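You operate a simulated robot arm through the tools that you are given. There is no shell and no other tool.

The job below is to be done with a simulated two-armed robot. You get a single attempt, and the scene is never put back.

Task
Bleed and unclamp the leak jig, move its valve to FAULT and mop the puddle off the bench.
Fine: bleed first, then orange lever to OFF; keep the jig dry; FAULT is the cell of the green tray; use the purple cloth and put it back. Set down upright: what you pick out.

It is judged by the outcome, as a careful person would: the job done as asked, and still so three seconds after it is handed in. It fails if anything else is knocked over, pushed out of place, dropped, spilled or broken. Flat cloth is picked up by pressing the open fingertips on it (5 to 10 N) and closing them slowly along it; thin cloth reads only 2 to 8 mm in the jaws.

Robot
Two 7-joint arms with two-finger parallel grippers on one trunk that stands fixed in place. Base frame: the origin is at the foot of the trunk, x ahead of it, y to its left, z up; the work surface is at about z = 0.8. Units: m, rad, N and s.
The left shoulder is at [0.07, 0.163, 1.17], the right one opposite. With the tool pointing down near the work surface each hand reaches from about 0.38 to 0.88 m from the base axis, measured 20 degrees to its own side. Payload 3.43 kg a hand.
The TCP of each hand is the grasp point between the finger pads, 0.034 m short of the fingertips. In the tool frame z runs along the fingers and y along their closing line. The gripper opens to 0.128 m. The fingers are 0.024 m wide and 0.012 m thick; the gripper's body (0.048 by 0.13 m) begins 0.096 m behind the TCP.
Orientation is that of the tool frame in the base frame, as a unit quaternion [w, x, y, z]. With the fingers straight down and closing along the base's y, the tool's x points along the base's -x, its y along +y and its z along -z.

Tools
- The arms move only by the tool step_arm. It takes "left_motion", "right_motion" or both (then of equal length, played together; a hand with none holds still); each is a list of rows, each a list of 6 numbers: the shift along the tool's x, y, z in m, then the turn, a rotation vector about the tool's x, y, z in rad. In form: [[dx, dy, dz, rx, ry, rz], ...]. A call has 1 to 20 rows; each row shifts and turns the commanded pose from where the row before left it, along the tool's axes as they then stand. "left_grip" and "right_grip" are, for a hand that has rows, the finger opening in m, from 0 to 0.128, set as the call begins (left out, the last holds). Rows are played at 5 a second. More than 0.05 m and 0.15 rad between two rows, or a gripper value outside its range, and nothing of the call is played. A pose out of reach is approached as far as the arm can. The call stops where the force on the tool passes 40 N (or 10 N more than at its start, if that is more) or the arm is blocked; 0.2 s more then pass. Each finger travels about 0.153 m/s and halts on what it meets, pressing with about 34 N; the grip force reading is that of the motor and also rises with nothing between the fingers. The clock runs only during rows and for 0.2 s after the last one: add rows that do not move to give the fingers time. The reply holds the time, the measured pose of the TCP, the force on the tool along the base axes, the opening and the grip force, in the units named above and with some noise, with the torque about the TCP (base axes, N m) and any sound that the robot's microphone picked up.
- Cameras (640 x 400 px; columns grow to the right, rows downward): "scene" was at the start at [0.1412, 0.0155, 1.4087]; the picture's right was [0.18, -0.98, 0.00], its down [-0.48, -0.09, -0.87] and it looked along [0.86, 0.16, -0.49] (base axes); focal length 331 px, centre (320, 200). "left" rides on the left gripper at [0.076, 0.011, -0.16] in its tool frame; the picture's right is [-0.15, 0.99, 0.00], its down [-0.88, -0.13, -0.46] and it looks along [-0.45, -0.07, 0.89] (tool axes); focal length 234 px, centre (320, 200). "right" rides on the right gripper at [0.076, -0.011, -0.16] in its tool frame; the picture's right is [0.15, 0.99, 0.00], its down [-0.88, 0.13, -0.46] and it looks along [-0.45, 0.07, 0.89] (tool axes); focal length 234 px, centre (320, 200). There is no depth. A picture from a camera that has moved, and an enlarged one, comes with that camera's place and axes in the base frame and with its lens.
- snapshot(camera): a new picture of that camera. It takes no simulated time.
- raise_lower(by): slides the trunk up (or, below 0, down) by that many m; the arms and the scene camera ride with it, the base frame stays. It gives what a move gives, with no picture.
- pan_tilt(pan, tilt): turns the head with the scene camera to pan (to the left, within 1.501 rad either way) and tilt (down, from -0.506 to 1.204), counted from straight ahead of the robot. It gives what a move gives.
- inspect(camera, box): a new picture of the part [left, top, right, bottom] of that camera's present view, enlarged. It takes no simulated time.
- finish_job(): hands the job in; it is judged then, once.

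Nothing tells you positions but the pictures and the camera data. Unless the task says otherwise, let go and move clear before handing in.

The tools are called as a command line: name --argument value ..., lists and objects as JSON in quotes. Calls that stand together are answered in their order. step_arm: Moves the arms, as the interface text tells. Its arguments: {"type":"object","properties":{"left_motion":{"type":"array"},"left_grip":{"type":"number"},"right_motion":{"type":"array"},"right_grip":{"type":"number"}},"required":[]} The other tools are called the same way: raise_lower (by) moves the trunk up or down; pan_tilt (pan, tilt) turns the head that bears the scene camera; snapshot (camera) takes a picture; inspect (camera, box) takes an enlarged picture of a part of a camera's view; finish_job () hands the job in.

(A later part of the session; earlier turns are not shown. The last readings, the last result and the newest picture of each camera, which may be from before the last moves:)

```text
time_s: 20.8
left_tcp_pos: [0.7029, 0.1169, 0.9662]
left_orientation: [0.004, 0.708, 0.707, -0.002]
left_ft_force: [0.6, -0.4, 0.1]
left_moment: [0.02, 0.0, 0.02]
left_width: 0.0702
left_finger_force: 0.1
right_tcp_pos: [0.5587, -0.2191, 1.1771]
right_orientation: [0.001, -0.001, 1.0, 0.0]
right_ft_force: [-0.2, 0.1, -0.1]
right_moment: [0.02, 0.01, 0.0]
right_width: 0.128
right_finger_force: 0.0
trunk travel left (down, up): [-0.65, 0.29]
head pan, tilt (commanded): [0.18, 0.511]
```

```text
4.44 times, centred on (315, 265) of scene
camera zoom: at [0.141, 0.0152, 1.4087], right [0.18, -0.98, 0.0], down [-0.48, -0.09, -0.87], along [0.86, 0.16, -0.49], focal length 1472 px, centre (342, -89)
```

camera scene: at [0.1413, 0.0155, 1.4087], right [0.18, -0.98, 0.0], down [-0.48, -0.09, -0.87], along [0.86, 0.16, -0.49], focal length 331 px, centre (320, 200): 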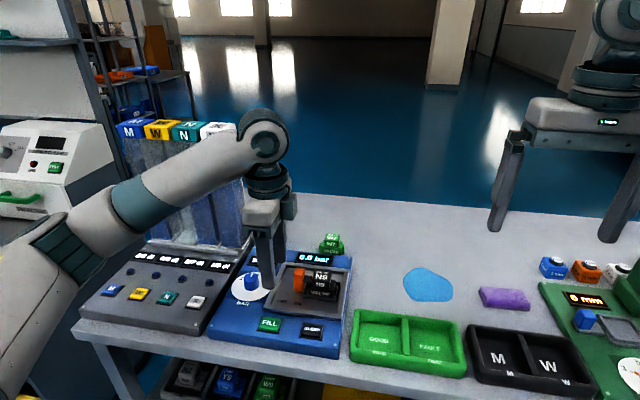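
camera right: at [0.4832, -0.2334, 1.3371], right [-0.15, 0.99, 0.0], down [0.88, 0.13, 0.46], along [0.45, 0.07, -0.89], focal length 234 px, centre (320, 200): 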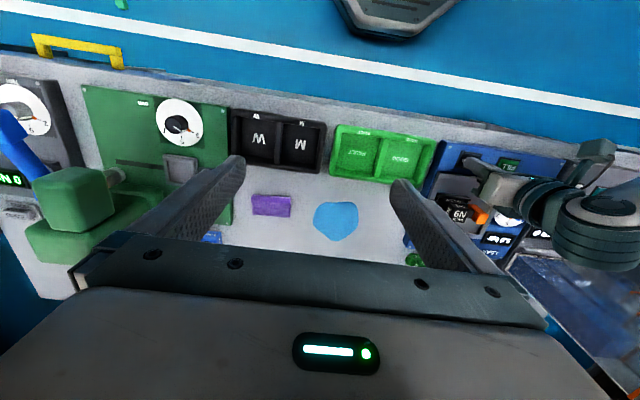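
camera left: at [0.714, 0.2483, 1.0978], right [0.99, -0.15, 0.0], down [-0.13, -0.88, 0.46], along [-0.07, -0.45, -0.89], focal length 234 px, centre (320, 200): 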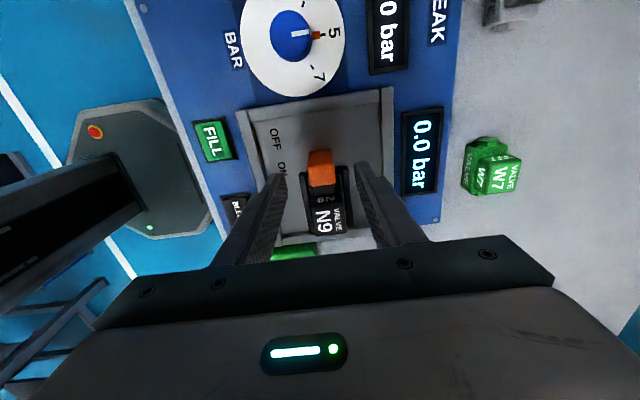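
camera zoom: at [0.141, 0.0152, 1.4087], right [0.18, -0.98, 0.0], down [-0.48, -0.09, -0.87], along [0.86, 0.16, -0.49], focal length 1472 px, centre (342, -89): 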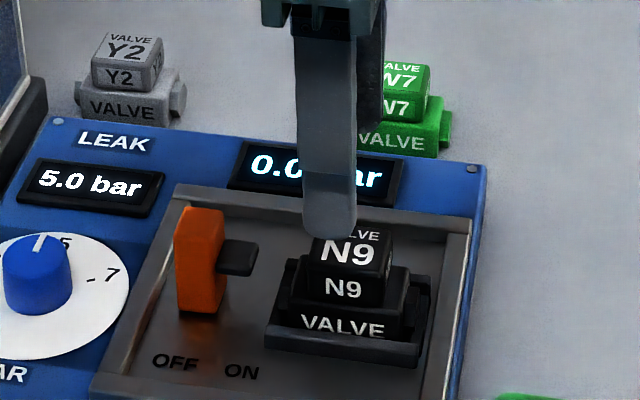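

Gripper is centred over N9. I'll zoom in for its rotation relative to the fingers.

inspect --camera "left" --box '[295, 105, 375, 190]'

inspect --camera "right" --box '[430, 130, 580, 260]'

```text
4.71 times, centred on (335, 148) of left
camera zoom: at [0.7122, 0.1946, 1.127], right [0.99, -0.15, 0.0], down [-0.13, -0.88, 0.46], along [-0.06, -0.46, -0.89], focal length 1102 px, centre (249, 447)
```

zoom: 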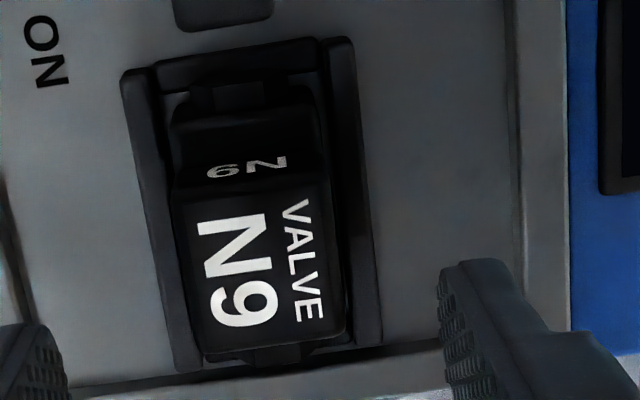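

```text
3.08 times, centred on (505, 195) of right
camera zoom: at [0.4835, -0.232, 1.337], right [-0.15, 0.99, 0.0], down [0.88, 0.13, 0.46], along [0.45, 0.07, -0.89], focal length 720 px, centre (-249, 215)
```

zoom: 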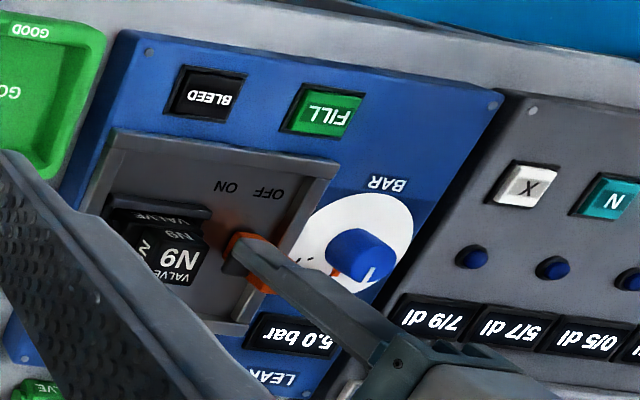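

The N9 block is about 34 × 37 mm centred at (0.704, 0.117), square to the fingers. Lowering around it.

step_arm --left_motion '[[0, 0.001, 0.02, 0, 0, 0], [0, 0, 0.02, 0, 0, 0], [0, 0, 0.012, 0, 0, 0], [0, 0, 0.006, 0, 0, 0], [0, 0, 0, 0, 0, 0]]' --left_grip 0.07

inspect --camera "left" --box '[240, 80, 420, 240]'

inspect --camera "scene" --box '[260, 220, 370, 310]'

```text
time_s: 22.0
left_tcp_pos: [0.7029, 0.1157, 0.9101]
left_orientation: [0.004, 0.708, 0.706, -0.001]
left_ft_force: [0.5, 0.3, -0.2]
left_moment: [0.01, 0.0, 0.03]
left_width: 0.0699
left_finger_force: 0.0
right_tcp_pos: [0.5601, -0.2197, 1.1777]
right_orientation: [0.0, -0.002, 1.0, 0.0]
right_ft_force: [-0.2, 0.2, -0.3]
right_moment: [-0.03, 0.02, 0.02]
right_width: 0.1281
right_finger_force: 0.0
trunk travel left (down, up): [-0.65, 0.29]
head pan, tilt (commanded): [0.18, 0.511]
```

```text
2.50 times, centred on (330, 160) of left
camera zoom: at [0.713, 0.1935, 1.0692], right [0.99, -0.15, 0.0], down [-0.13, -0.88, 0.46], along [-0.06, -0.46, -0.89], focal length 585 px, centre (295, 300)
```

zoom: 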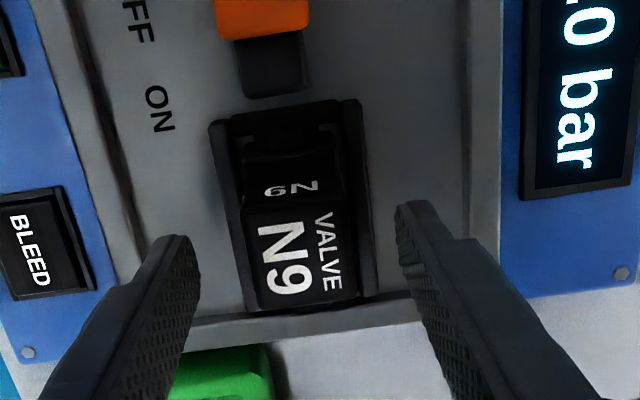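

```text
4.44 times, centred on (315, 265) of scene
camera zoom: at [0.1412, 0.0155, 1.4087], right [0.18, -0.98, 0.0], down [-0.48, -0.09, -0.87], along [0.86, 0.16, -0.49], focal length 1472 px, centre (342, -89)
```

zoom: 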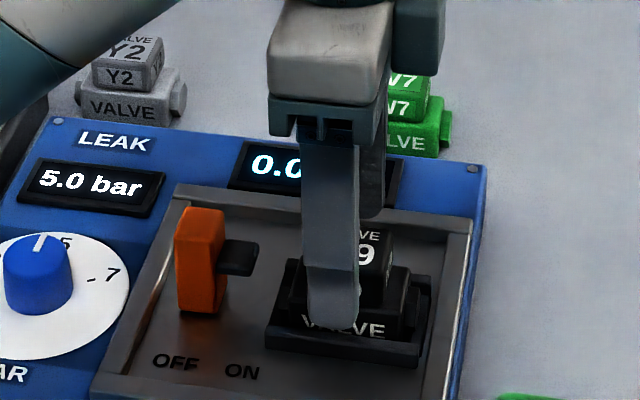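

Fingers straddle the block properly. Lowering 4 mm more and closing.

step_arm --left_motion '[[0, 0.0005, 0.004, 0, 0, 0], [0, 0, 0, 0, 0, 0]]' --left_grip 0.044

step_arm --left_motion '[[0, 0, 0, 0, 0, 0], [0, 0, 0, 0, 0, 0], [0, 0, 0, 0, 0, 0]]' --left_grip 0.02

inspect --camera "left" --box '[240, 80, 420, 240]'

inspect --camera "scene" --box '[260, 220, 370, 310]'

```text
time_s: 22.6
left_tcp_pos: [0.7028, 0.116, 0.9054]
left_orientation: [0.003, 0.708, 0.707, -0.001]
left_ft_force: [-0.1, 0.2, 0.3]
left_moment: [0.0, 0.01, 0.0]
left_width: 0.0439
left_finger_force: 0.1
right_tcp_pos: [0.559, -0.22, 1.1787]
right_orientation: [0.0, -0.002, 1.0, 0.0]
right_ft_force: [-0.5, -0.1, -0.3]
right_moment: [0.01, -0.04, -0.01]
right_width: 0.1282
right_finger_force: 0.0
trunk travel left (down, up): [-0.65, 0.29]
head pan, tilt (commanded): [0.18, 0.511]
```

```text
time_s: 23.4
left_tcp_pos: [0.7043, 0.1156, 0.9065]
left_orientation: [0.004, 0.708, 0.707, -0.001]
left_ft_force: [0.8, 0.4, 2.0]
left_moment: [-0.02, 0.02, 0.01]
left_width: 0.0354
left_finger_force: 34.3
right_tcp_pos: [0.5594, -0.2201, 1.1768]
right_orientation: [0.0, -0.002, 1.0, 0.0]
right_ft_force: [-1.0, 0.6, -0.3]
right_moment: [0.0, -0.05, -0.05]
right_width: 0.1281
right_finger_force: 0.0
trunk travel left (down, up): [-0.65, 0.29]
head pan, tilt (commanded): [0.18, 0.511]
```

```text
2.50 times, centred on (330, 160) of left
camera zoom: at [0.7134, 0.1933, 1.0658], right [0.99, -0.15, 0.0], down [-0.13, -0.88, 0.46], along [-0.06, -0.46, -0.89], focal length 585 px, centre (295, 300)
```

zoom: 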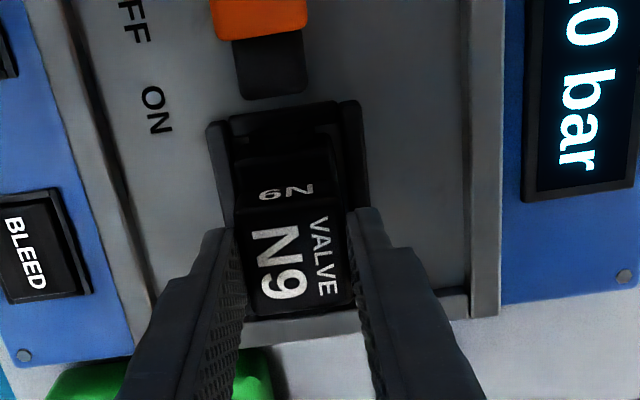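

```text
4.44 times, centred on (315, 265) of scene
camera zoom: at [0.1412, 0.0155, 1.4087], right [0.18, -0.98, 0.0], down [-0.48, -0.09, -0.87], along [0.86, 0.16, -0.49], focal length 1472 px, centre (342, -89)
```

zoom: 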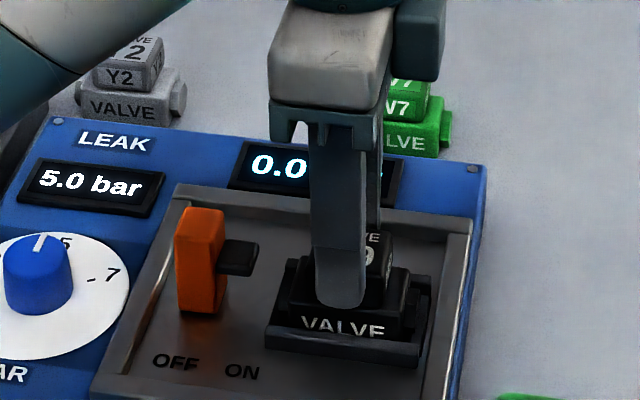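

Valve gripped at 35 mm. Lifting slowly, straight out of the nest.

step_arm --left_motion '[[0, 0, -0.004, 0, 0, 0], [0, 0, -0.006, 0, 0, 0], [0, 0, -0.008, 0, 0, 0], [0, 0, -0.01, 0, 0, 0], [0, 0, 0, 0, 0, 0]]'

inspect --camera "scene" --box '[260, 220, 370, 310]'

```text
time_s: 24.6
left_tcp_pos: [0.7043, 0.1155, 0.9323]
left_orientation: [0.003, 0.708, 0.706, -0.002]
left_ft_force: [0.4, -0.1, -2.3]
left_moment: [0.0, -0.01, -0.01]
left_width: 0.0357
left_finger_force: 34.0
right_tcp_pos: [0.56, -0.22, 1.178]
right_orientation: [0.001, -0.002, 1.0, 0.0]
right_ft_force: [0.3, 0.5, 0.2]
right_moment: [0.02, 0.02, 0.01]
right_width: 0.1278
right_finger_force: 0.2
trunk travel left (down, up): [-0.65, 0.29]
head pan, tilt (commanded): [0.18, 0.511]
```

```text
4.44 times, centred on (315, 265) of scene
camera zoom: at [0.1416, 0.0156, 1.4086], right [0.18, -0.98, 0.0], down [-0.48, -0.09, -0.87], along [0.86, 0.16, -0.49], focal length 1472 px, centre (342, -89)
```

zoom: 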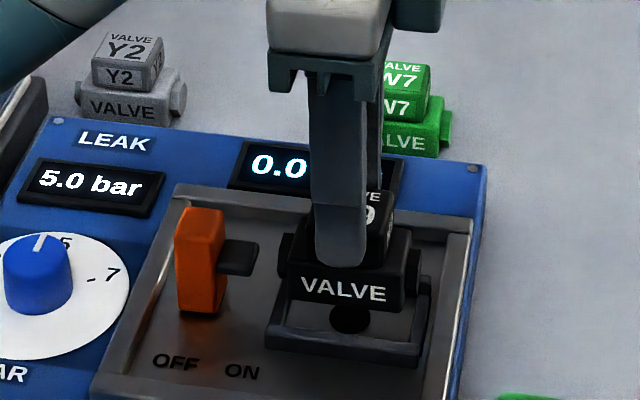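

The valve is clear of the nest and upright. I'll lift it higher while moving the right hand aside to make room over the green tray.

step_arm --left_motion '[[0, 0, -0.02, 0, 0, 0], [0, 0, -0.025, 0, 0, 0], [0, 0, -0.025, 0, 0, 0], [0, 0, -0.02, 0, 0, 0], [0, 0, 0, 0, 0, 0], [0, 0, 0, 0, 0, 0]]' --right_motion '[[0, -0.03, 0, 0, 0, 0], [0, -0.04, 0, 0, 0, 0], [0, -0.04, 0, 0, 0, 0], [0, -0.04, 0, 0, 0, 0], [0, -0.03, 0, 0, 0, 0], [0, 0, 0, 0, 0, 0]]'

snapshot --camera "left"

snapshot --camera "scene"

snapshot --camera "right"

```text
time_s: 26.0
left_tcp_pos: [0.7032, 0.1173, 1.024]
left_orientation: [0.004, 0.707, 0.707, -0.002]
left_ft_force: [-0.3, -0.3, -2.1]
left_moment: [0.03, -0.02, 0.01]
left_width: 0.0358
left_finger_force: 33.9
right_tcp_pos: [0.5602, -0.3998, 1.1785]
right_orientation: [0.0, -0.002, 1.0, 0.0]
right_ft_force: [-0.2, 0.1, 0.6]
right_moment: [-0.02, -0.01, -0.01]
right_width: 0.1283
right_finger_force: 0.1
trunk travel left (down, up): [-0.65, 0.29]
head pan, tilt (commanded): [0.18, 0.511]
```

```text
taken
camera left: at [0.7128, 0.1951, 1.1836], right [0.99, -0.15, 0.0], down [-0.13, -0.88, 0.46], along [-0.06, -0.46, -0.89], focal length 234 px, centre (320, 200)
```

left: 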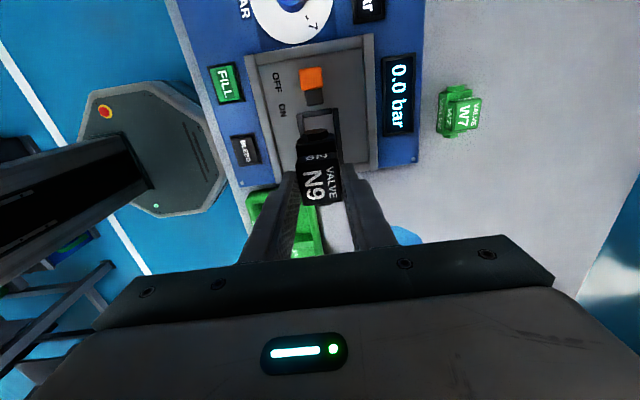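

```text
taken
camera scene: at [0.1417, 0.0161, 1.4086], right [0.18, -0.98, 0.0], down [-0.48, -0.09, -0.87], along [0.86, 0.16, -0.49], focal length 331 px, centre (320, 200)
```

scene: 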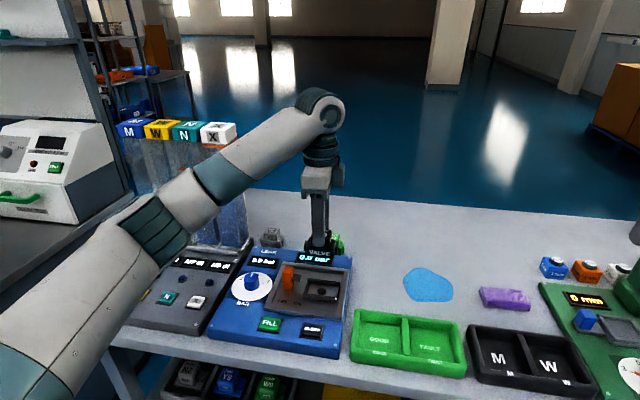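

```text
taken
camera right: at [0.4841, -0.4108, 1.3376], right [-0.15, 0.99, 0.0], down [0.88, 0.13, 0.46], along [0.45, 0.07, -0.89], focal length 234 px, centre (320, 200)
```

right: 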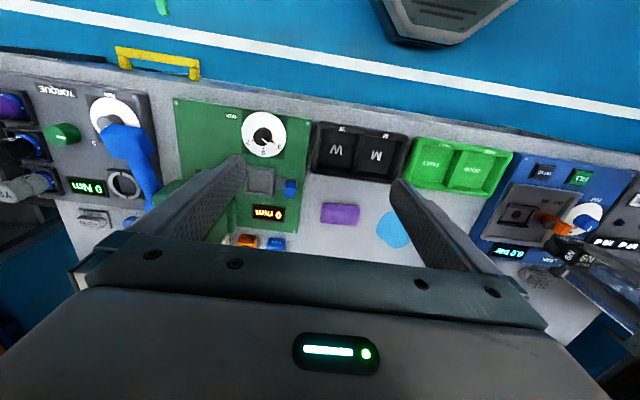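

The tray is now unobstructed. I'll zoom on the FAULT cell from both cameras to get its centre and dimensions.

inspect --camera "right" --box '[390, 120, 530, 210]'

inspect --camera "scene" --box '[340, 300, 480, 387]'

inspect --camera "right" --box '[530, 200, 610, 270]'

inspect --camera "scene" --box '[290, 225, 350, 265]'

```text
4.44 times, centred on (460, 165) of right
camera zoom: at [0.4841, -0.4108, 1.3376], right [-0.15, 0.99, 0.0], down [0.88, 0.13, 0.46], along [0.45, 0.07, -0.89], focal length 1041 px, centre (-302, 356)
```

zoom: 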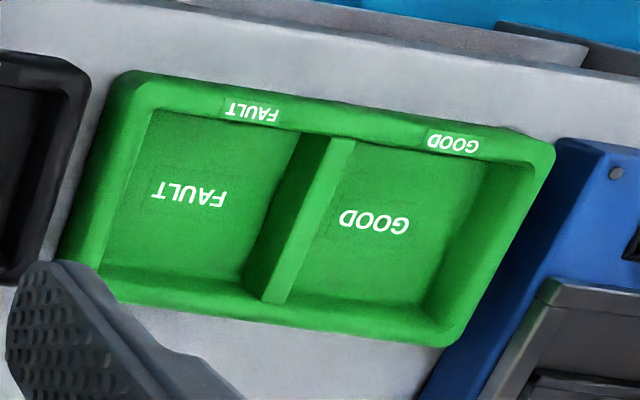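

```text
4.57 times, centred on (410, 344) of scene
camera zoom: at [0.1417, 0.0161, 1.4086], right [0.18, -0.98, 0.0], down [-0.48, -0.09, -0.87], along [0.86, 0.16, -0.49], focal length 1514 px, centre (-91, -456)
```

zoom: 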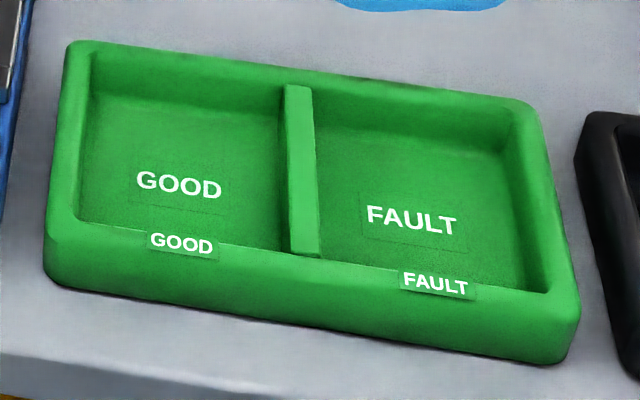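

```text
5.71 times, centred on (570, 235) of right
camera zoom: at [0.4841, -0.4108, 1.3376], right [-0.15, 0.99, 0.0], down [0.88, 0.13, 0.46], along [0.45, 0.07, -0.89], focal length 1338 px, centre (-1109, 0)
```

zoom: 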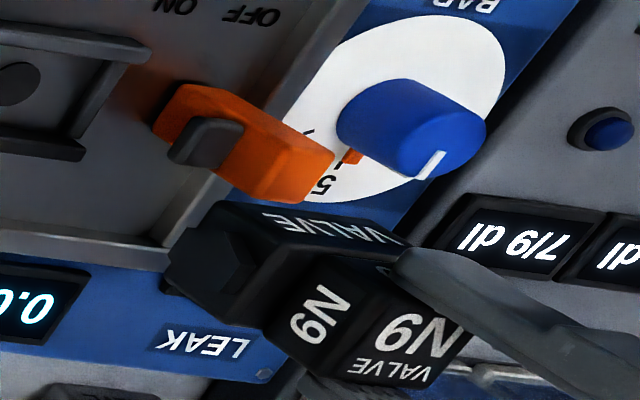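

```text
10.00 times, centred on (320, 245) of scene
camera zoom: at [0.1417, 0.0161, 1.4086], right [0.18, -0.98, 0.0], down [-0.48, -0.09, -0.87], along [0.86, 0.16, -0.49], focal length 3312 px, centre (320, -250)
```

zoom: 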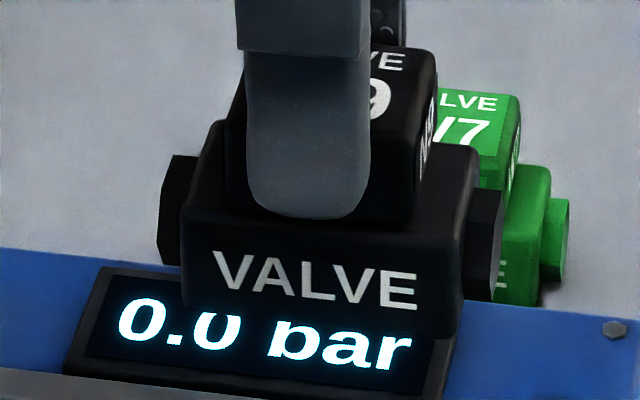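

The valve is about 72 mm across its stubs and 47 mm tall, and the cell floor is about 80 mm (y) by 85 mm (x). I'll turn the hand back 90° so the stubs lie along x for more clearance, then carry the valve over the FAULT cell.

step_arm --left_motion '[[0, 0, 0, 0, 0, -0.1428], [0, 0, 0, 0, 0, -0.1428], [0, 0, 0, 0, 0, -0.1428], [0, 0, 0, 0, 0, -0.1428], [0, 0, 0, 0, 0, -0.1428], [0, 0, 0, 0, 0, -0.1428], [0, 0, 0, 0, 0, -0.1428], [0, 0, 0, 0, 0, -0.1428], [0, 0, 0, 0, 0, -0.1428], [0, 0, 0, 0, 0, -0.1428], [0, 0, 0, 0, 0, -0.1428], [0, 0, 0, 0, 0, 0]]'

```text
time_s: 28.6
left_tcp_pos: [0.7035, 0.1169, 1.023]
left_orientation: [0.002, -0.001, 1.0, -0.003]
left_ft_force: [-0.8, -0.2, -1.6]
left_moment: [0.01, 0.02, 0.01]
left_width: 0.0353
left_finger_force: 33.8
right_tcp_pos: [0.5592, -0.3988, 1.1785]
right_orientation: [0.0, -0.001, 1.0, 0.0]
right_ft_force: [0.2, 0.0, 0.7]
right_moment: [0.04, 0.0, -0.01]
right_width: 0.1281
right_finger_force: 0.0
trunk travel left (down, up): [-0.65, 0.29]
head pan, tilt (commanded): [0.18, 0.511]
```

step_arm --left_motion '[[0.0135, -0.0398, 0, 0, 0, 0], [0.0135, -0.0398, 0, 0, 0, 0], [0.0135, -0.0398, 0, 0, 0, 0], [0.0135, -0.0398, 0, 0, 0, 0], [0.0135, -0.0398, 0, 0, 0, 0], [0.0135, -0.0398, 0, 0, 0, 0], [0, 0, 0, 0, 0, 0]]'

snapshot --camera "left"

snapshot --camera "scene"

snapshot --camera "right"

```text
time_s: 30.2
left_tcp_pos: [0.6202, -0.1195, 1.0238]
left_orientation: [0.002, 0.0, 1.0, -0.004]
left_ft_force: [0.1, -0.6, -1.5]
left_moment: [0.0, 0.0, 0.05]
left_width: 0.0354
left_finger_force: 34.1
right_tcp_pos: [0.56, -0.3987, 1.1784]
right_orientation: [0.0, -0.001, 1.0, 0.0]
right_ft_force: [-0.2, 0.3, 0.0]
right_moment: [-0.03, -0.01, -0.01]
right_width: 0.128
right_finger_force: 0.1
trunk travel left (down, up): [-0.65, 0.29]
head pan, tilt (commanded): [0.18, 0.511]
```

```text
taken
camera left: at [0.5433, -0.1068, 1.1828], right [0.15, 0.99, -0.01], down [0.88, -0.13, 0.46], along [0.45, -0.07, -0.89], focal length 234 px, centre (320, 200)
```

left: 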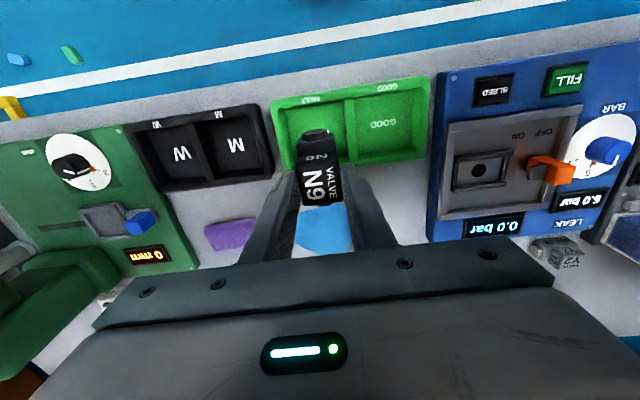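

```text
taken
camera scene: at [0.1417, 0.0166, 1.4086], right [0.18, -0.98, 0.0], down [-0.48, -0.09, -0.87], along [0.86, 0.16, -0.49], focal length 331 px, centre (320, 200)
```

scene: 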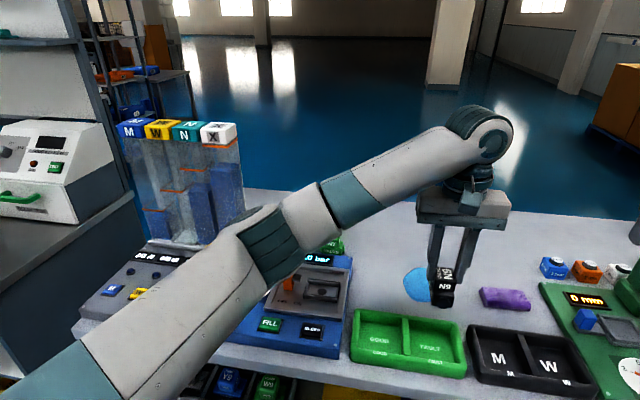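

```text
taken
camera right: at [0.4842, -0.4099, 1.3377], right [-0.15, 0.99, 0.0], down [0.88, 0.13, 0.46], along [0.45, 0.07, -0.89], focal length 234 px, centre (320, 200)
```

right: 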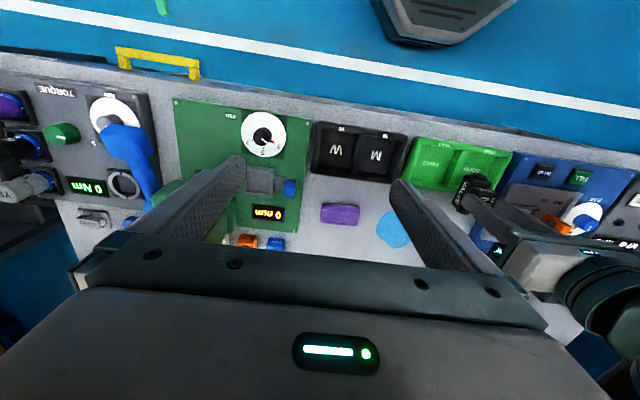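

The valve is over the tray region. I'll zoom in from the hand camera to locate the FAULT cell relative to the hand.

inspect --camera "left" --box '[255, 60, 445, 200]'

inspect --camera "scene" --box '[340, 260, 500, 390]'

```text
2.86 times, centred on (350, 130) of left
camera zoom: at [0.5433, -0.1068, 1.1828], right [0.15, 0.99, -0.01], down [0.88, -0.13, 0.46], along [0.45, -0.07, -0.89], focal length 669 px, centre (234, 400)
```

zoom: 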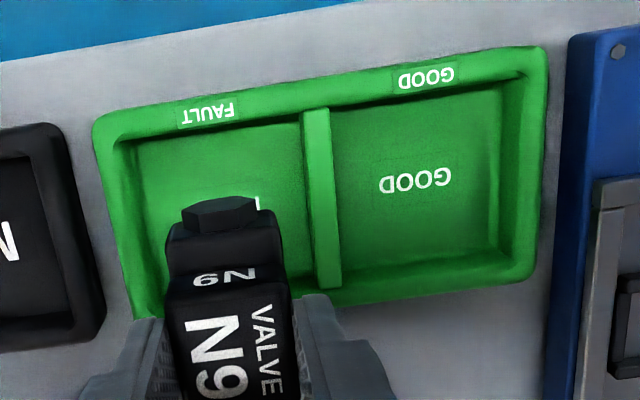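

```text
3.08 times, centred on (420, 325) of scene
camera zoom: at [0.1417, 0.0166, 1.4086], right [0.18, -0.98, 0.0], down [-0.48, -0.09, -0.87], along [0.86, 0.16, -0.49], focal length 1019 px, centre (12, -185)
```

zoom: 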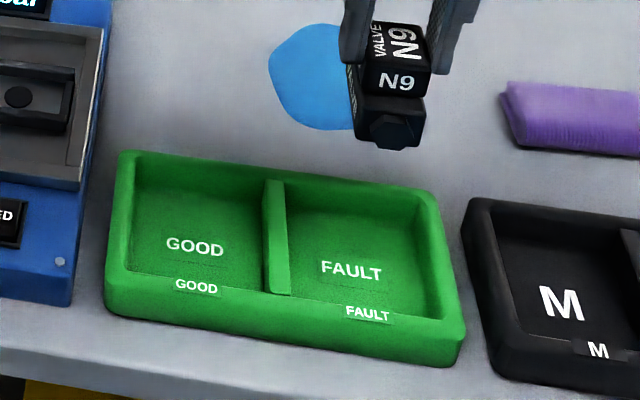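

By the hand camera the FAULT cell is centred at about (0.619, -0.120), right under the valve. Lowering to just above the rim to check.

step_arm --left_motion '[[0, 0, 0.03, 0, 0, 0], [0, 0, 0.03, 0, 0, 0], [0, 0, 0.03, 0, 0, 0], [0, 0, 0.02, 0, 0, 0], [0, 0, 0, 0, 0, 0]]'

inspect --camera "left" --box '[220, 60, 420, 210]'

inspect --camera "scene" --box '[340, 280, 500, 390]'

inspect --camera "right" --box '[390, 120, 530, 230]'

```text
time_s: 31.4
left_tcp_pos: [0.6219, -0.1234, 0.9157]
left_orientation: [0.003, 0.001, 1.0, -0.004]
left_ft_force: [-0.5, 0.0, -2.5]
left_moment: [0.03, -0.01, 0.0]
left_width: 0.0356
left_finger_force: 33.6
right_tcp_pos: [0.5588, -0.4, 1.178]
right_orientation: [0.0, -0.002, 1.0, 0.001]
right_ft_force: [-0.5, 0.7, 0.4]
right_moment: [-0.01, -0.01, 0.03]
right_width: 0.128
right_finger_force: 0.0
trunk travel left (down, up): [-0.65, 0.29]
head pan, tilt (commanded): [0.18, 0.511]
```

```text
2.67 times, centred on (320, 135) of left
camera zoom: at [0.5444, -0.1096, 1.0752], right [0.15, 0.99, -0.01], down [0.88, -0.13, 0.46], along [0.45, -0.07, -0.89], focal length 624 px, centre (320, 373)
```

zoom: 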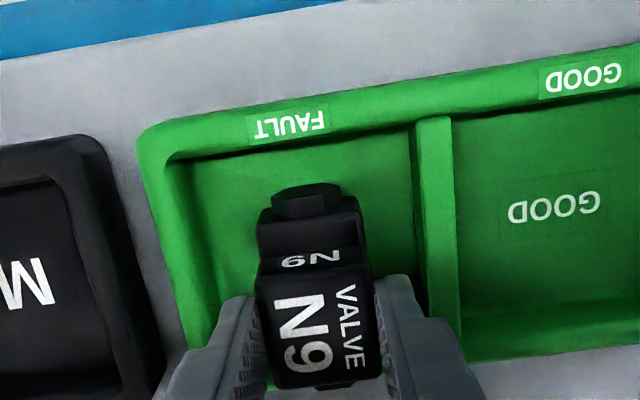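

```text
3.64 times, centred on (420, 335) of scene
camera zoom: at [0.1411, 0.0153, 1.4087], right [0.18, -0.98, 0.0], down [-0.48, -0.09, -0.87], along [0.86, 0.16, -0.49], focal length 1204 px, centre (-44, -291)
```

zoom: 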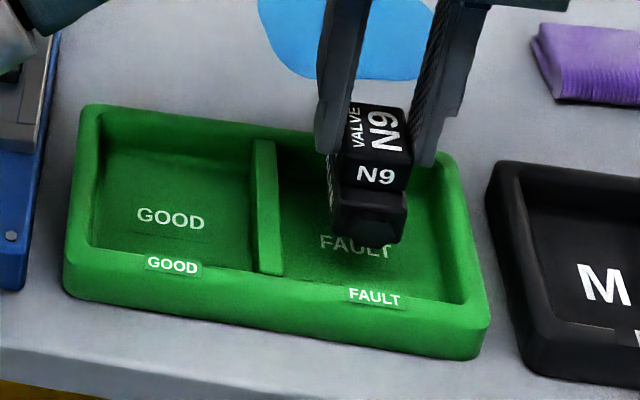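

```text
3.64 times, centred on (460, 175) of right
camera zoom: at [0.4836, -0.4112, 1.3375], right [-0.15, 0.99, 0.0], down [0.88, 0.13, 0.46], along [0.45, 0.07, -0.89], focal length 852 px, centre (-189, 291)
```

zoom: 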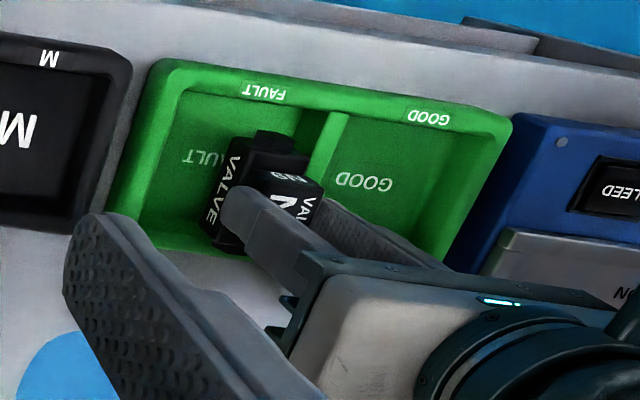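

The valve sits centrally over the FAULT cell with margin all round. Lowering slowly until it touches the cell floor.

step_arm --left_motion '[[0.002, 0.001, 0.015, 0, 0, 0], [0, 0, 0.012, 0, 0, 0], [0, 0, 0.004, 0, 0, 0], [0, 0, 0, 0, 0, 0]]'

inspect --camera "scene" --box '[360, 280, 480, 380]'

inspect --camera "left" --box '[220, 60, 420, 210]'

```text
time_s: 32.4
left_tcp_pos: [0.6202, -0.1213, 0.884]
left_orientation: [0.002, 0.001, 1.0, -0.004]
left_ft_force: [-0.8, -0.2, -1.0]
left_moment: [-0.06, 0.02, 0.01]
left_width: 0.0356
left_finger_force: 34.1
right_tcp_pos: [0.5587, -0.3982, 1.178]
right_orientation: [-0.001, -0.002, 1.0, 0.0]
right_ft_force: [0.2, -0.2, -0.2]
right_moment: [0.0, 0.01, -0.03]
right_width: 0.1278
right_finger_force: 0.1
trunk travel left (down, up): [-0.65, 0.29]
head pan, tilt (commanded): [0.18, 0.511]
```

```text
4.00 times, centred on (420, 330) of scene
camera zoom: at [0.1414, 0.0153, 1.4086], right [0.18, -0.98, 0.0], down [-0.48, -0.09, -0.87], along [0.86, 0.16, -0.49], focal length 1325 px, centre (-80, -320)
```

zoom: 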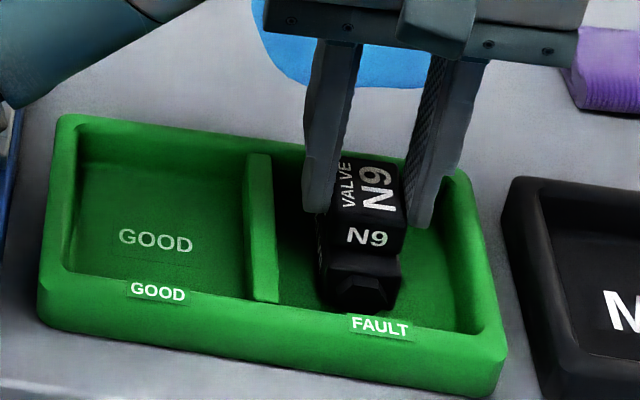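

```text
2.67 times, centred on (320, 135) of left
camera zoom: at [0.5436, -0.108, 1.0444], right [0.15, 0.99, -0.01], down [0.88, -0.13, 0.46], along [0.45, -0.07, -0.89], focal length 624 px, centre (320, 373)
```

zoom: 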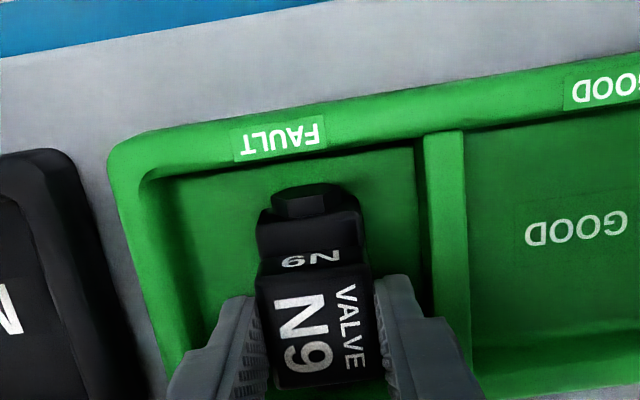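

Nearly at the floor. Continuing in 2–3 mm steps watching the vertical force.

step_arm --left_motion '[[0, 0, 0.003, 0, 0, 0], [0, 0, 0.003, 0, 0, 0], [0, 0, 0, 0, 0, 0]]'

```text
time_s: 33.2
left_tcp_pos: [0.6211, -0.122, 0.8788]
left_orientation: [0.001, 0.001, 1.0, -0.003]
left_ft_force: [0.0, 0.0, -0.1]
left_moment: [0.03, -0.01, 0.01]
left_width: 0.0354
left_finger_force: 33.6
right_tcp_pos: [0.56, -0.3999, 1.1784]
right_orientation: [0.0, -0.002, 1.0, 0.0]
right_ft_force: [0.4, 0.8, -0.1]
right_moment: [0.0, 0.01, 0.05]
right_width: 0.1277
right_finger_force: 0.2
trunk travel left (down, up): [-0.65, 0.29]
head pan, tilt (commanded): [0.18, 0.511]
```

step_arm --left_motion '[[0, 0, 0.002, 0, 0, 0], [0, 0, 0, 0, 0, 0]]'

inspect --camera "scene" --box '[380, 290, 470, 370]'

```text
time_s: 33.8
left_tcp_pos: [0.62, -0.1203, 0.8786]
left_orientation: [0.003, 0.001, 1.0, -0.006]
left_ft_force: [4.1, -0.6, 13.7]
left_moment: [0.2, -0.51, -0.09]
left_width: 0.0352
left_finger_force: 33.5
right_tcp_pos: [0.5585, -0.3983, 1.1779]
right_orientation: [0.0, -0.002, 1.0, 0.0]
right_ft_force: [0.8, 0.7, 0.2]
right_moment: [0.04, 0.0, -0.02]
right_width: 0.1281
right_finger_force: 0.0
trunk travel left (down, up): [-0.65, 0.29]
head pan, tilt (commanded): [0.18, 0.511]
```

```text
5.00 times, centred on (425, 330) of scene
camera zoom: at [0.1403, 0.0156, 1.409], right [0.18, -0.98, 0.0], down [-0.48, -0.09, -0.87], along [0.86, 0.16, -0.49], focal length 1656 px, centre (-205, -450)
```

zoom: 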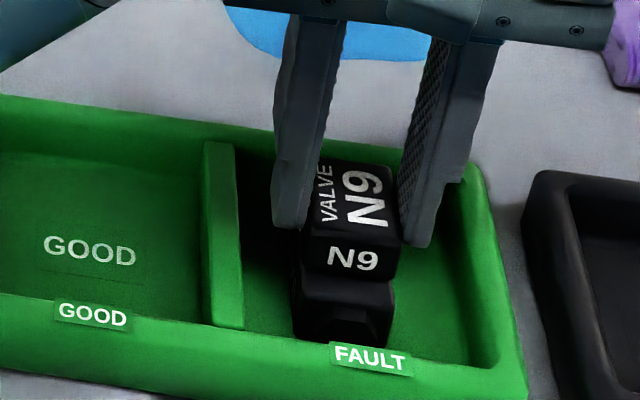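

Contact at about 14 N, slightly biased toward the far side. I'll back off a hair and check from the right camera that the far stub isn't on the wall.

step_arm --left_motion '[[0, 0, -0.0015, 0, 0, 0], [0, 0, 0, 0, 0, 0]]'

inspect --camera "right" --box '[400, 130, 500, 220]'

inspect --camera "left" --box '[250, 80, 400, 220]'

```text
time_s: 34.4
left_tcp_pos: [0.6189, -0.1218, 0.8772]
left_orientation: [0.002, 0.001, 1.0, -0.004]
left_ft_force: [4.0, -1.1, 11.1]
left_moment: [0.14, -0.69, -0.1]
left_width: 0.0353
left_finger_force: 34.0
right_tcp_pos: [0.5585, -0.3998, 1.1788]
right_orientation: [0.0, -0.002, 1.0, 0.0]
right_ft_force: [-0.2, 0.4, 0.2]
right_moment: [-0.01, 0.01, 0.02]
right_width: 0.128
right_finger_force: 0.1
trunk travel left (down, up): [-0.65, 0.29]
head pan, tilt (commanded): [0.18, 0.511]
```

```text
4.44 times, centred on (450, 175) of right
camera zoom: at [0.4829, -0.4112, 1.3378], right [-0.15, 0.99, 0.0], down [0.88, 0.13, 0.46], along [0.45, 0.07, -0.89], focal length 1041 px, centre (-258, 311)
```

zoom: 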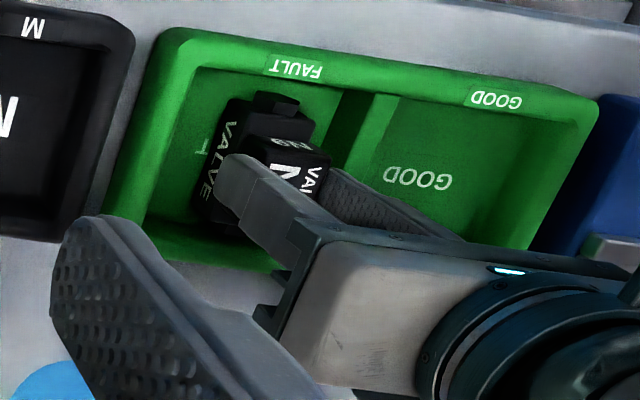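

```text
2.86 times, centred on (325, 150) of left
camera zoom: at [0.5426, -0.1083, 1.0379], right [0.15, 0.99, -0.01], down [0.88, -0.13, 0.46], along [0.45, -0.07, -0.89], focal length 669 px, centre (306, 343)
```

zoom: 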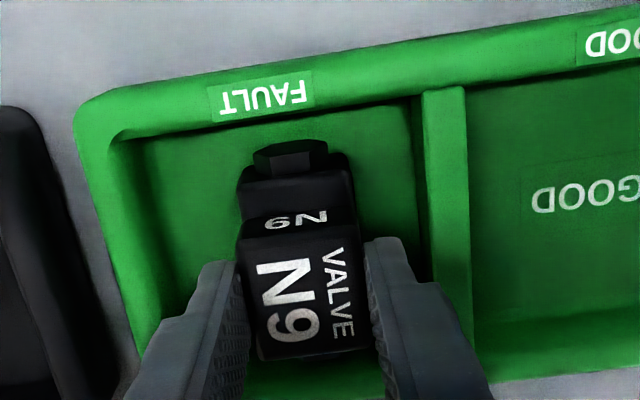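

The valve's near stub looks close to the near wall, so I'll raise slightly, shift 3 mm away (+x) and re-lower, comparing the contact height.

step_arm --left_motion '[[0, 0, -0.006, 0, 0, 0], [-0.003, 0, 0, 0, 0, 0], [0, 0, 0, 0, 0, 0]]'

inspect --camera "left" --box '[270, 90, 370, 160]'

inspect --camera "scene" --box '[400, 310, 460, 365]'

```text
time_s: 35.2
left_tcp_pos: [0.6235, -0.1218, 0.883]
left_orientation: [0.001, 0.0, 1.0, -0.003]
left_ft_force: [0.3, 0.5, -1.7]
left_moment: [-0.01, -0.02, -0.02]
left_width: 0.0354
left_finger_force: 34.2
right_tcp_pos: [0.5587, -0.3993, 1.1785]
right_orientation: [0.001, -0.003, 1.0, 0.0]
right_ft_force: [0.1, 0.1, 0.1]
right_moment: [0.01, 0.01, 0.01]
right_width: 0.128
right_finger_force: 0.0
trunk travel left (down, up): [-0.65, 0.29]
head pan, tilt (commanded): [0.18, 0.511]
```

```text
5.71 times, centred on (320, 125) of left
camera zoom: at [0.5465, -0.1086, 1.0432], right [0.15, 0.99, -0.01], down [0.88, -0.13, 0.46], along [0.45, -0.07, -0.89], focal length 1338 px, centre (320, 629)
```

zoom: 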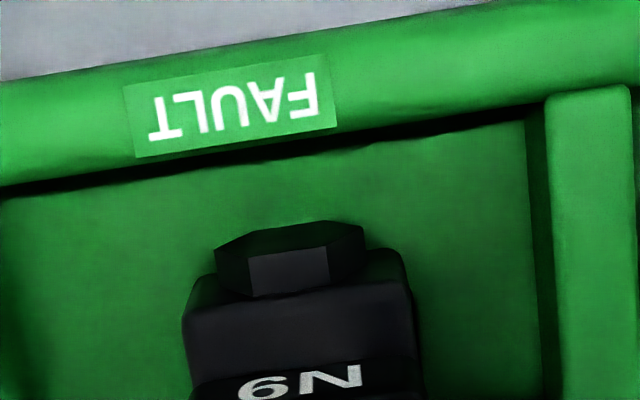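

```text
7.27 times, centred on (430, 338) of scene
camera zoom: at [0.1415, 0.0153, 1.4086], right [0.18, -0.98, 0.0], down [-0.48, -0.09, -0.87], along [0.86, 0.16, -0.49], focal length 2409 px, centre (-480, -800)
```

zoom: 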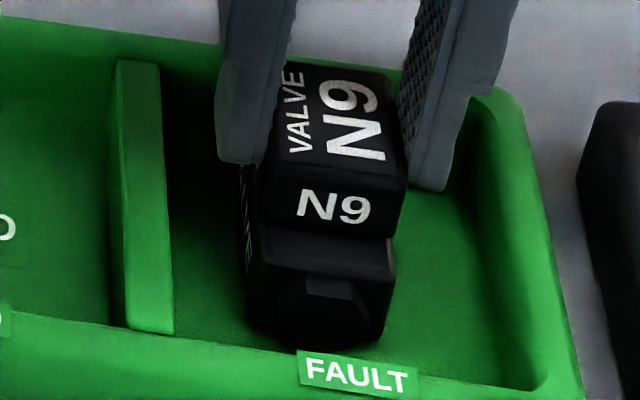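

There's clear space in front of the near stub now. Lowering again gently.

step_arm --left_motion '[[0, 0, 0.003, 0, 0, 0], [0, 0, 0.0015, 0, 0, 0], [0, 0, 0.0015, 0, 0, 0], [0, 0, 0, 0, 0, 0]]'

```text
time_s: 36.2
left_tcp_pos: [0.6233, -0.1211, 0.8786]
left_orientation: [0.002, 0.002, 1.0, -0.003]
left_ft_force: [0.9, 0.1, 2.4]
left_moment: [0.1, -0.2, -0.01]
left_width: 0.0355
left_finger_force: 33.9
right_tcp_pos: [0.5582, -0.4001, 1.1771]
right_orientation: [0.0, -0.002, 1.0, 0.0]
right_ft_force: [-0.2, 0.4, 0.3]
right_moment: [-0.03, 0.04, -0.01]
right_width: 0.1282
right_finger_force: 0.2
trunk travel left (down, up): [-0.65, 0.29]
head pan, tilt (commanded): [0.18, 0.511]
```

Contact is at the same height, so it's the cell floor. Releasing the valve by opening a little, then lifting.

step_arm --left_motion '[[0, 0, 0, 0, 0, 0], [0, 0, 0, 0, 0, 0]]' --left_grip 0.05

inspect --camera "scene" --box '[400, 310, 460, 365]'

inspect --camera "left" --box '[240, 80, 400, 220]'

```text
time_s: 36.8
left_tcp_pos: [0.6229, -0.1209, 0.8785]
left_orientation: [0.002, 0.001, 1.0, -0.003]
left_ft_force: [0.8, 0.4, -0.7]
left_moment: [-0.01, 0.03, -0.01]
left_width: 0.0499
left_finger_force: 0.0
right_tcp_pos: [0.5589, -0.4004, 1.1785]
right_orientation: [0.0, -0.001, 1.0, 0.0]
right_ft_force: [0.3, 0.1, 0.2]
right_moment: [0.01, 0.05, 0.02]
right_width: 0.1281
right_finger_force: 0.1
trunk travel left (down, up): [-0.65, 0.29]
head pan, tilt (commanded): [0.18, 0.511]
```

```text
7.27 times, centred on (430, 338) of scene
camera zoom: at [0.1412, 0.0154, 1.4087], right [0.18, -0.98, 0.0], down [-0.48, -0.09, -0.87], along [0.86, 0.16, -0.49], focal length 2409 px, centre (-480, -800)
```

zoom: 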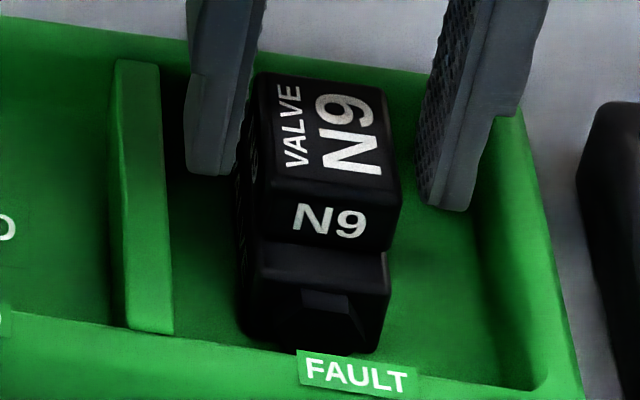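

```text
2.86 times, centred on (320, 150) of left
camera zoom: at [0.5459, -0.1083, 1.0374], right [0.15, 0.99, -0.01], down [0.88, -0.13, 0.46], along [0.45, -0.07, -0.89], focal length 669 px, centre (320, 343)
```

zoom: 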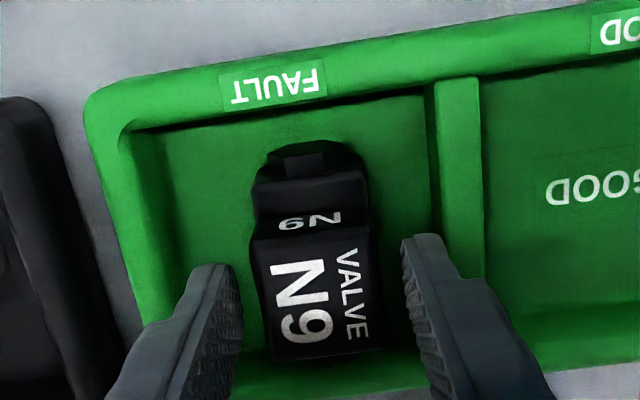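

The valve stands upright in FAULT. Lifting straight up and retreating the left arm to the left, clear of the right arm's work area.

step_arm --left_motion '[[0, 0, -0.02, 0, 0, 0], [0, 0, -0.04, 0, 0, 0], [0, 0, -0.045, 0, 0, 0], [0, 0, -0.045, 0, 0, 0], [0, 0.045, -0.01, 0, 0, 0], [0, 0.045, 0, 0, 0, 0], [0, 0.045, 0, 0, 0, 0], [0, 0.045, 0, 0, 0, 0], [0, 0.045, 0, 0, 0, 0], [0, 0.045, 0, 0, 0, 0], [0, 0.045, 0, 0, 0, 0], [0, 0.045, 0, 0, 0, 0], [0, 0, 0, 0, 0, 0]]'

snapshot --camera "scene"

inspect --camera "right" --box '[290, 130, 510, 270]'

```text
time_s: 39.6
left_tcp_pos: [0.625, 0.2393, 1.0353]
left_orientation: [0.002, 0.002, 1.0, -0.004]
left_ft_force: [-0.5, -0.4, -0.2]
left_moment: [0.0, 0.02, 0.01]
left_width: 0.0498
left_finger_force: 0.1
right_tcp_pos: [0.5597, -0.3997, 1.1779]
right_orientation: [0.001, -0.001, 1.0, 0.001]
right_ft_force: [-0.3, -1.3, 0.5]
right_moment: [-0.01, 0.02, -0.01]
right_width: 0.1281
right_finger_force: 0.0
trunk travel left (down, up): [-0.65, 0.29]
head pan, tilt (commanded): [0.18, 0.511]
```

```text
taken
camera scene: at [0.1416, 0.0143, 1.4086], right [0.18, -0.98, 0.0], down [-0.48, -0.09, -0.87], along [0.86, 0.16, -0.49], focal length 331 px, centre (320, 200)
```

scene: 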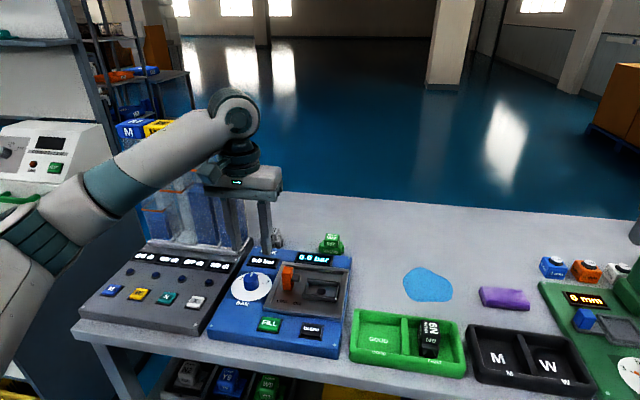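

```text
2.86 times, centred on (400, 200) of right
camera zoom: at [0.484, -0.4123, 1.337], right [-0.15, 0.99, 0.0], down [0.88, 0.13, 0.46], along [0.45, 0.07, -0.89], focal length 669 px, centre (91, 200)
```

zoom: 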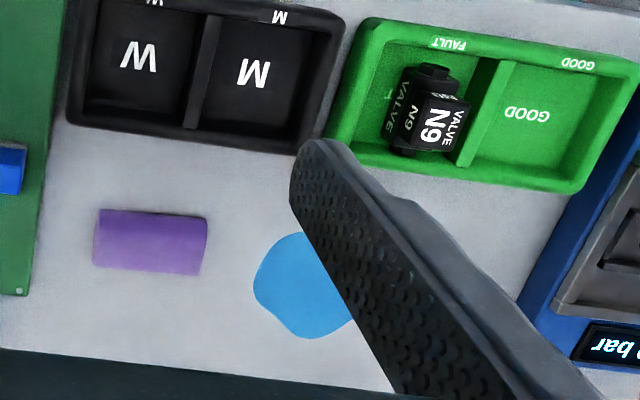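

N9 stands in FAULT and the left arm is clear. Now the cloth at about (0.782, -0.313) and the puddle spanning roughly x 0.754–0.878, y -0.20 to -0.08. I'll bring the right hand in for a close look at the cloth.

step_arm --right_motion '[[-0.02, 0.0118, 0.029, 0, 0, 0], [-0.02, 0.0118, 0.029, 0, 0, 0], [-0.02, 0.0118, 0.029, 0, 0, 0], [-0.02, 0.0118, 0.029, 0, 0, 0], [-0.02, 0.0118, 0.029, 0, 0, 0], [-0.02, 0.0118, 0.029, 0, 0, 0], [0, 0, 0, 0, 0, 0]]'

snapshot --camera "right"

snapshot --camera "scene"

```text
time_s: 41.2
left_tcp_pos: [0.6249, 0.2388, 1.0352]
left_orientation: [0.002, 0.001, 1.0, -0.003]
left_ft_force: [-0.1, 0.2, 0.4]
left_moment: [-0.01, 0.0, 0.04]
left_width: 0.0498
left_finger_force: 0.1
right_tcp_pos: [0.6796, -0.3279, 1.0036]
right_orientation: [0.001, -0.002, 1.0, 0.0]
right_ft_force: [0.1, -0.1, 0.4]
right_moment: [0.03, -0.05, -0.03]
right_width: 0.1281
right_finger_force: 0.0
trunk travel left (down, up): [-0.65, 0.29]
head pan, tilt (commanded): [0.18, 0.511]
```

```text
taken
camera right: at [0.6035, -0.3389, 1.1629], right [-0.15, 0.99, 0.0], down [0.88, 0.13, 0.46], along [0.45, 0.07, -0.89], focal length 234 px, centre (320, 200)
```

right: 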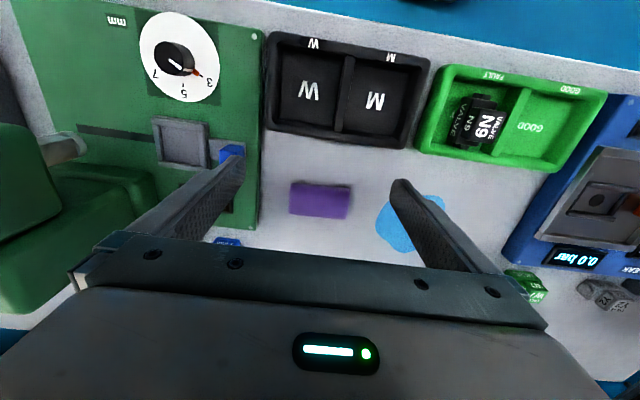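

```text
taken
camera scene: at [0.1404, 0.0152, 1.4088], right [0.18, -0.98, 0.0], down [-0.48, -0.09, -0.87], along [0.86, 0.16, -0.49], focal length 331 px, centre (320, 200)
```

scene: 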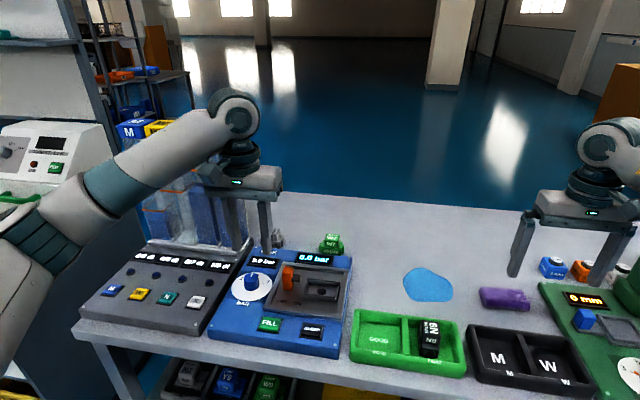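

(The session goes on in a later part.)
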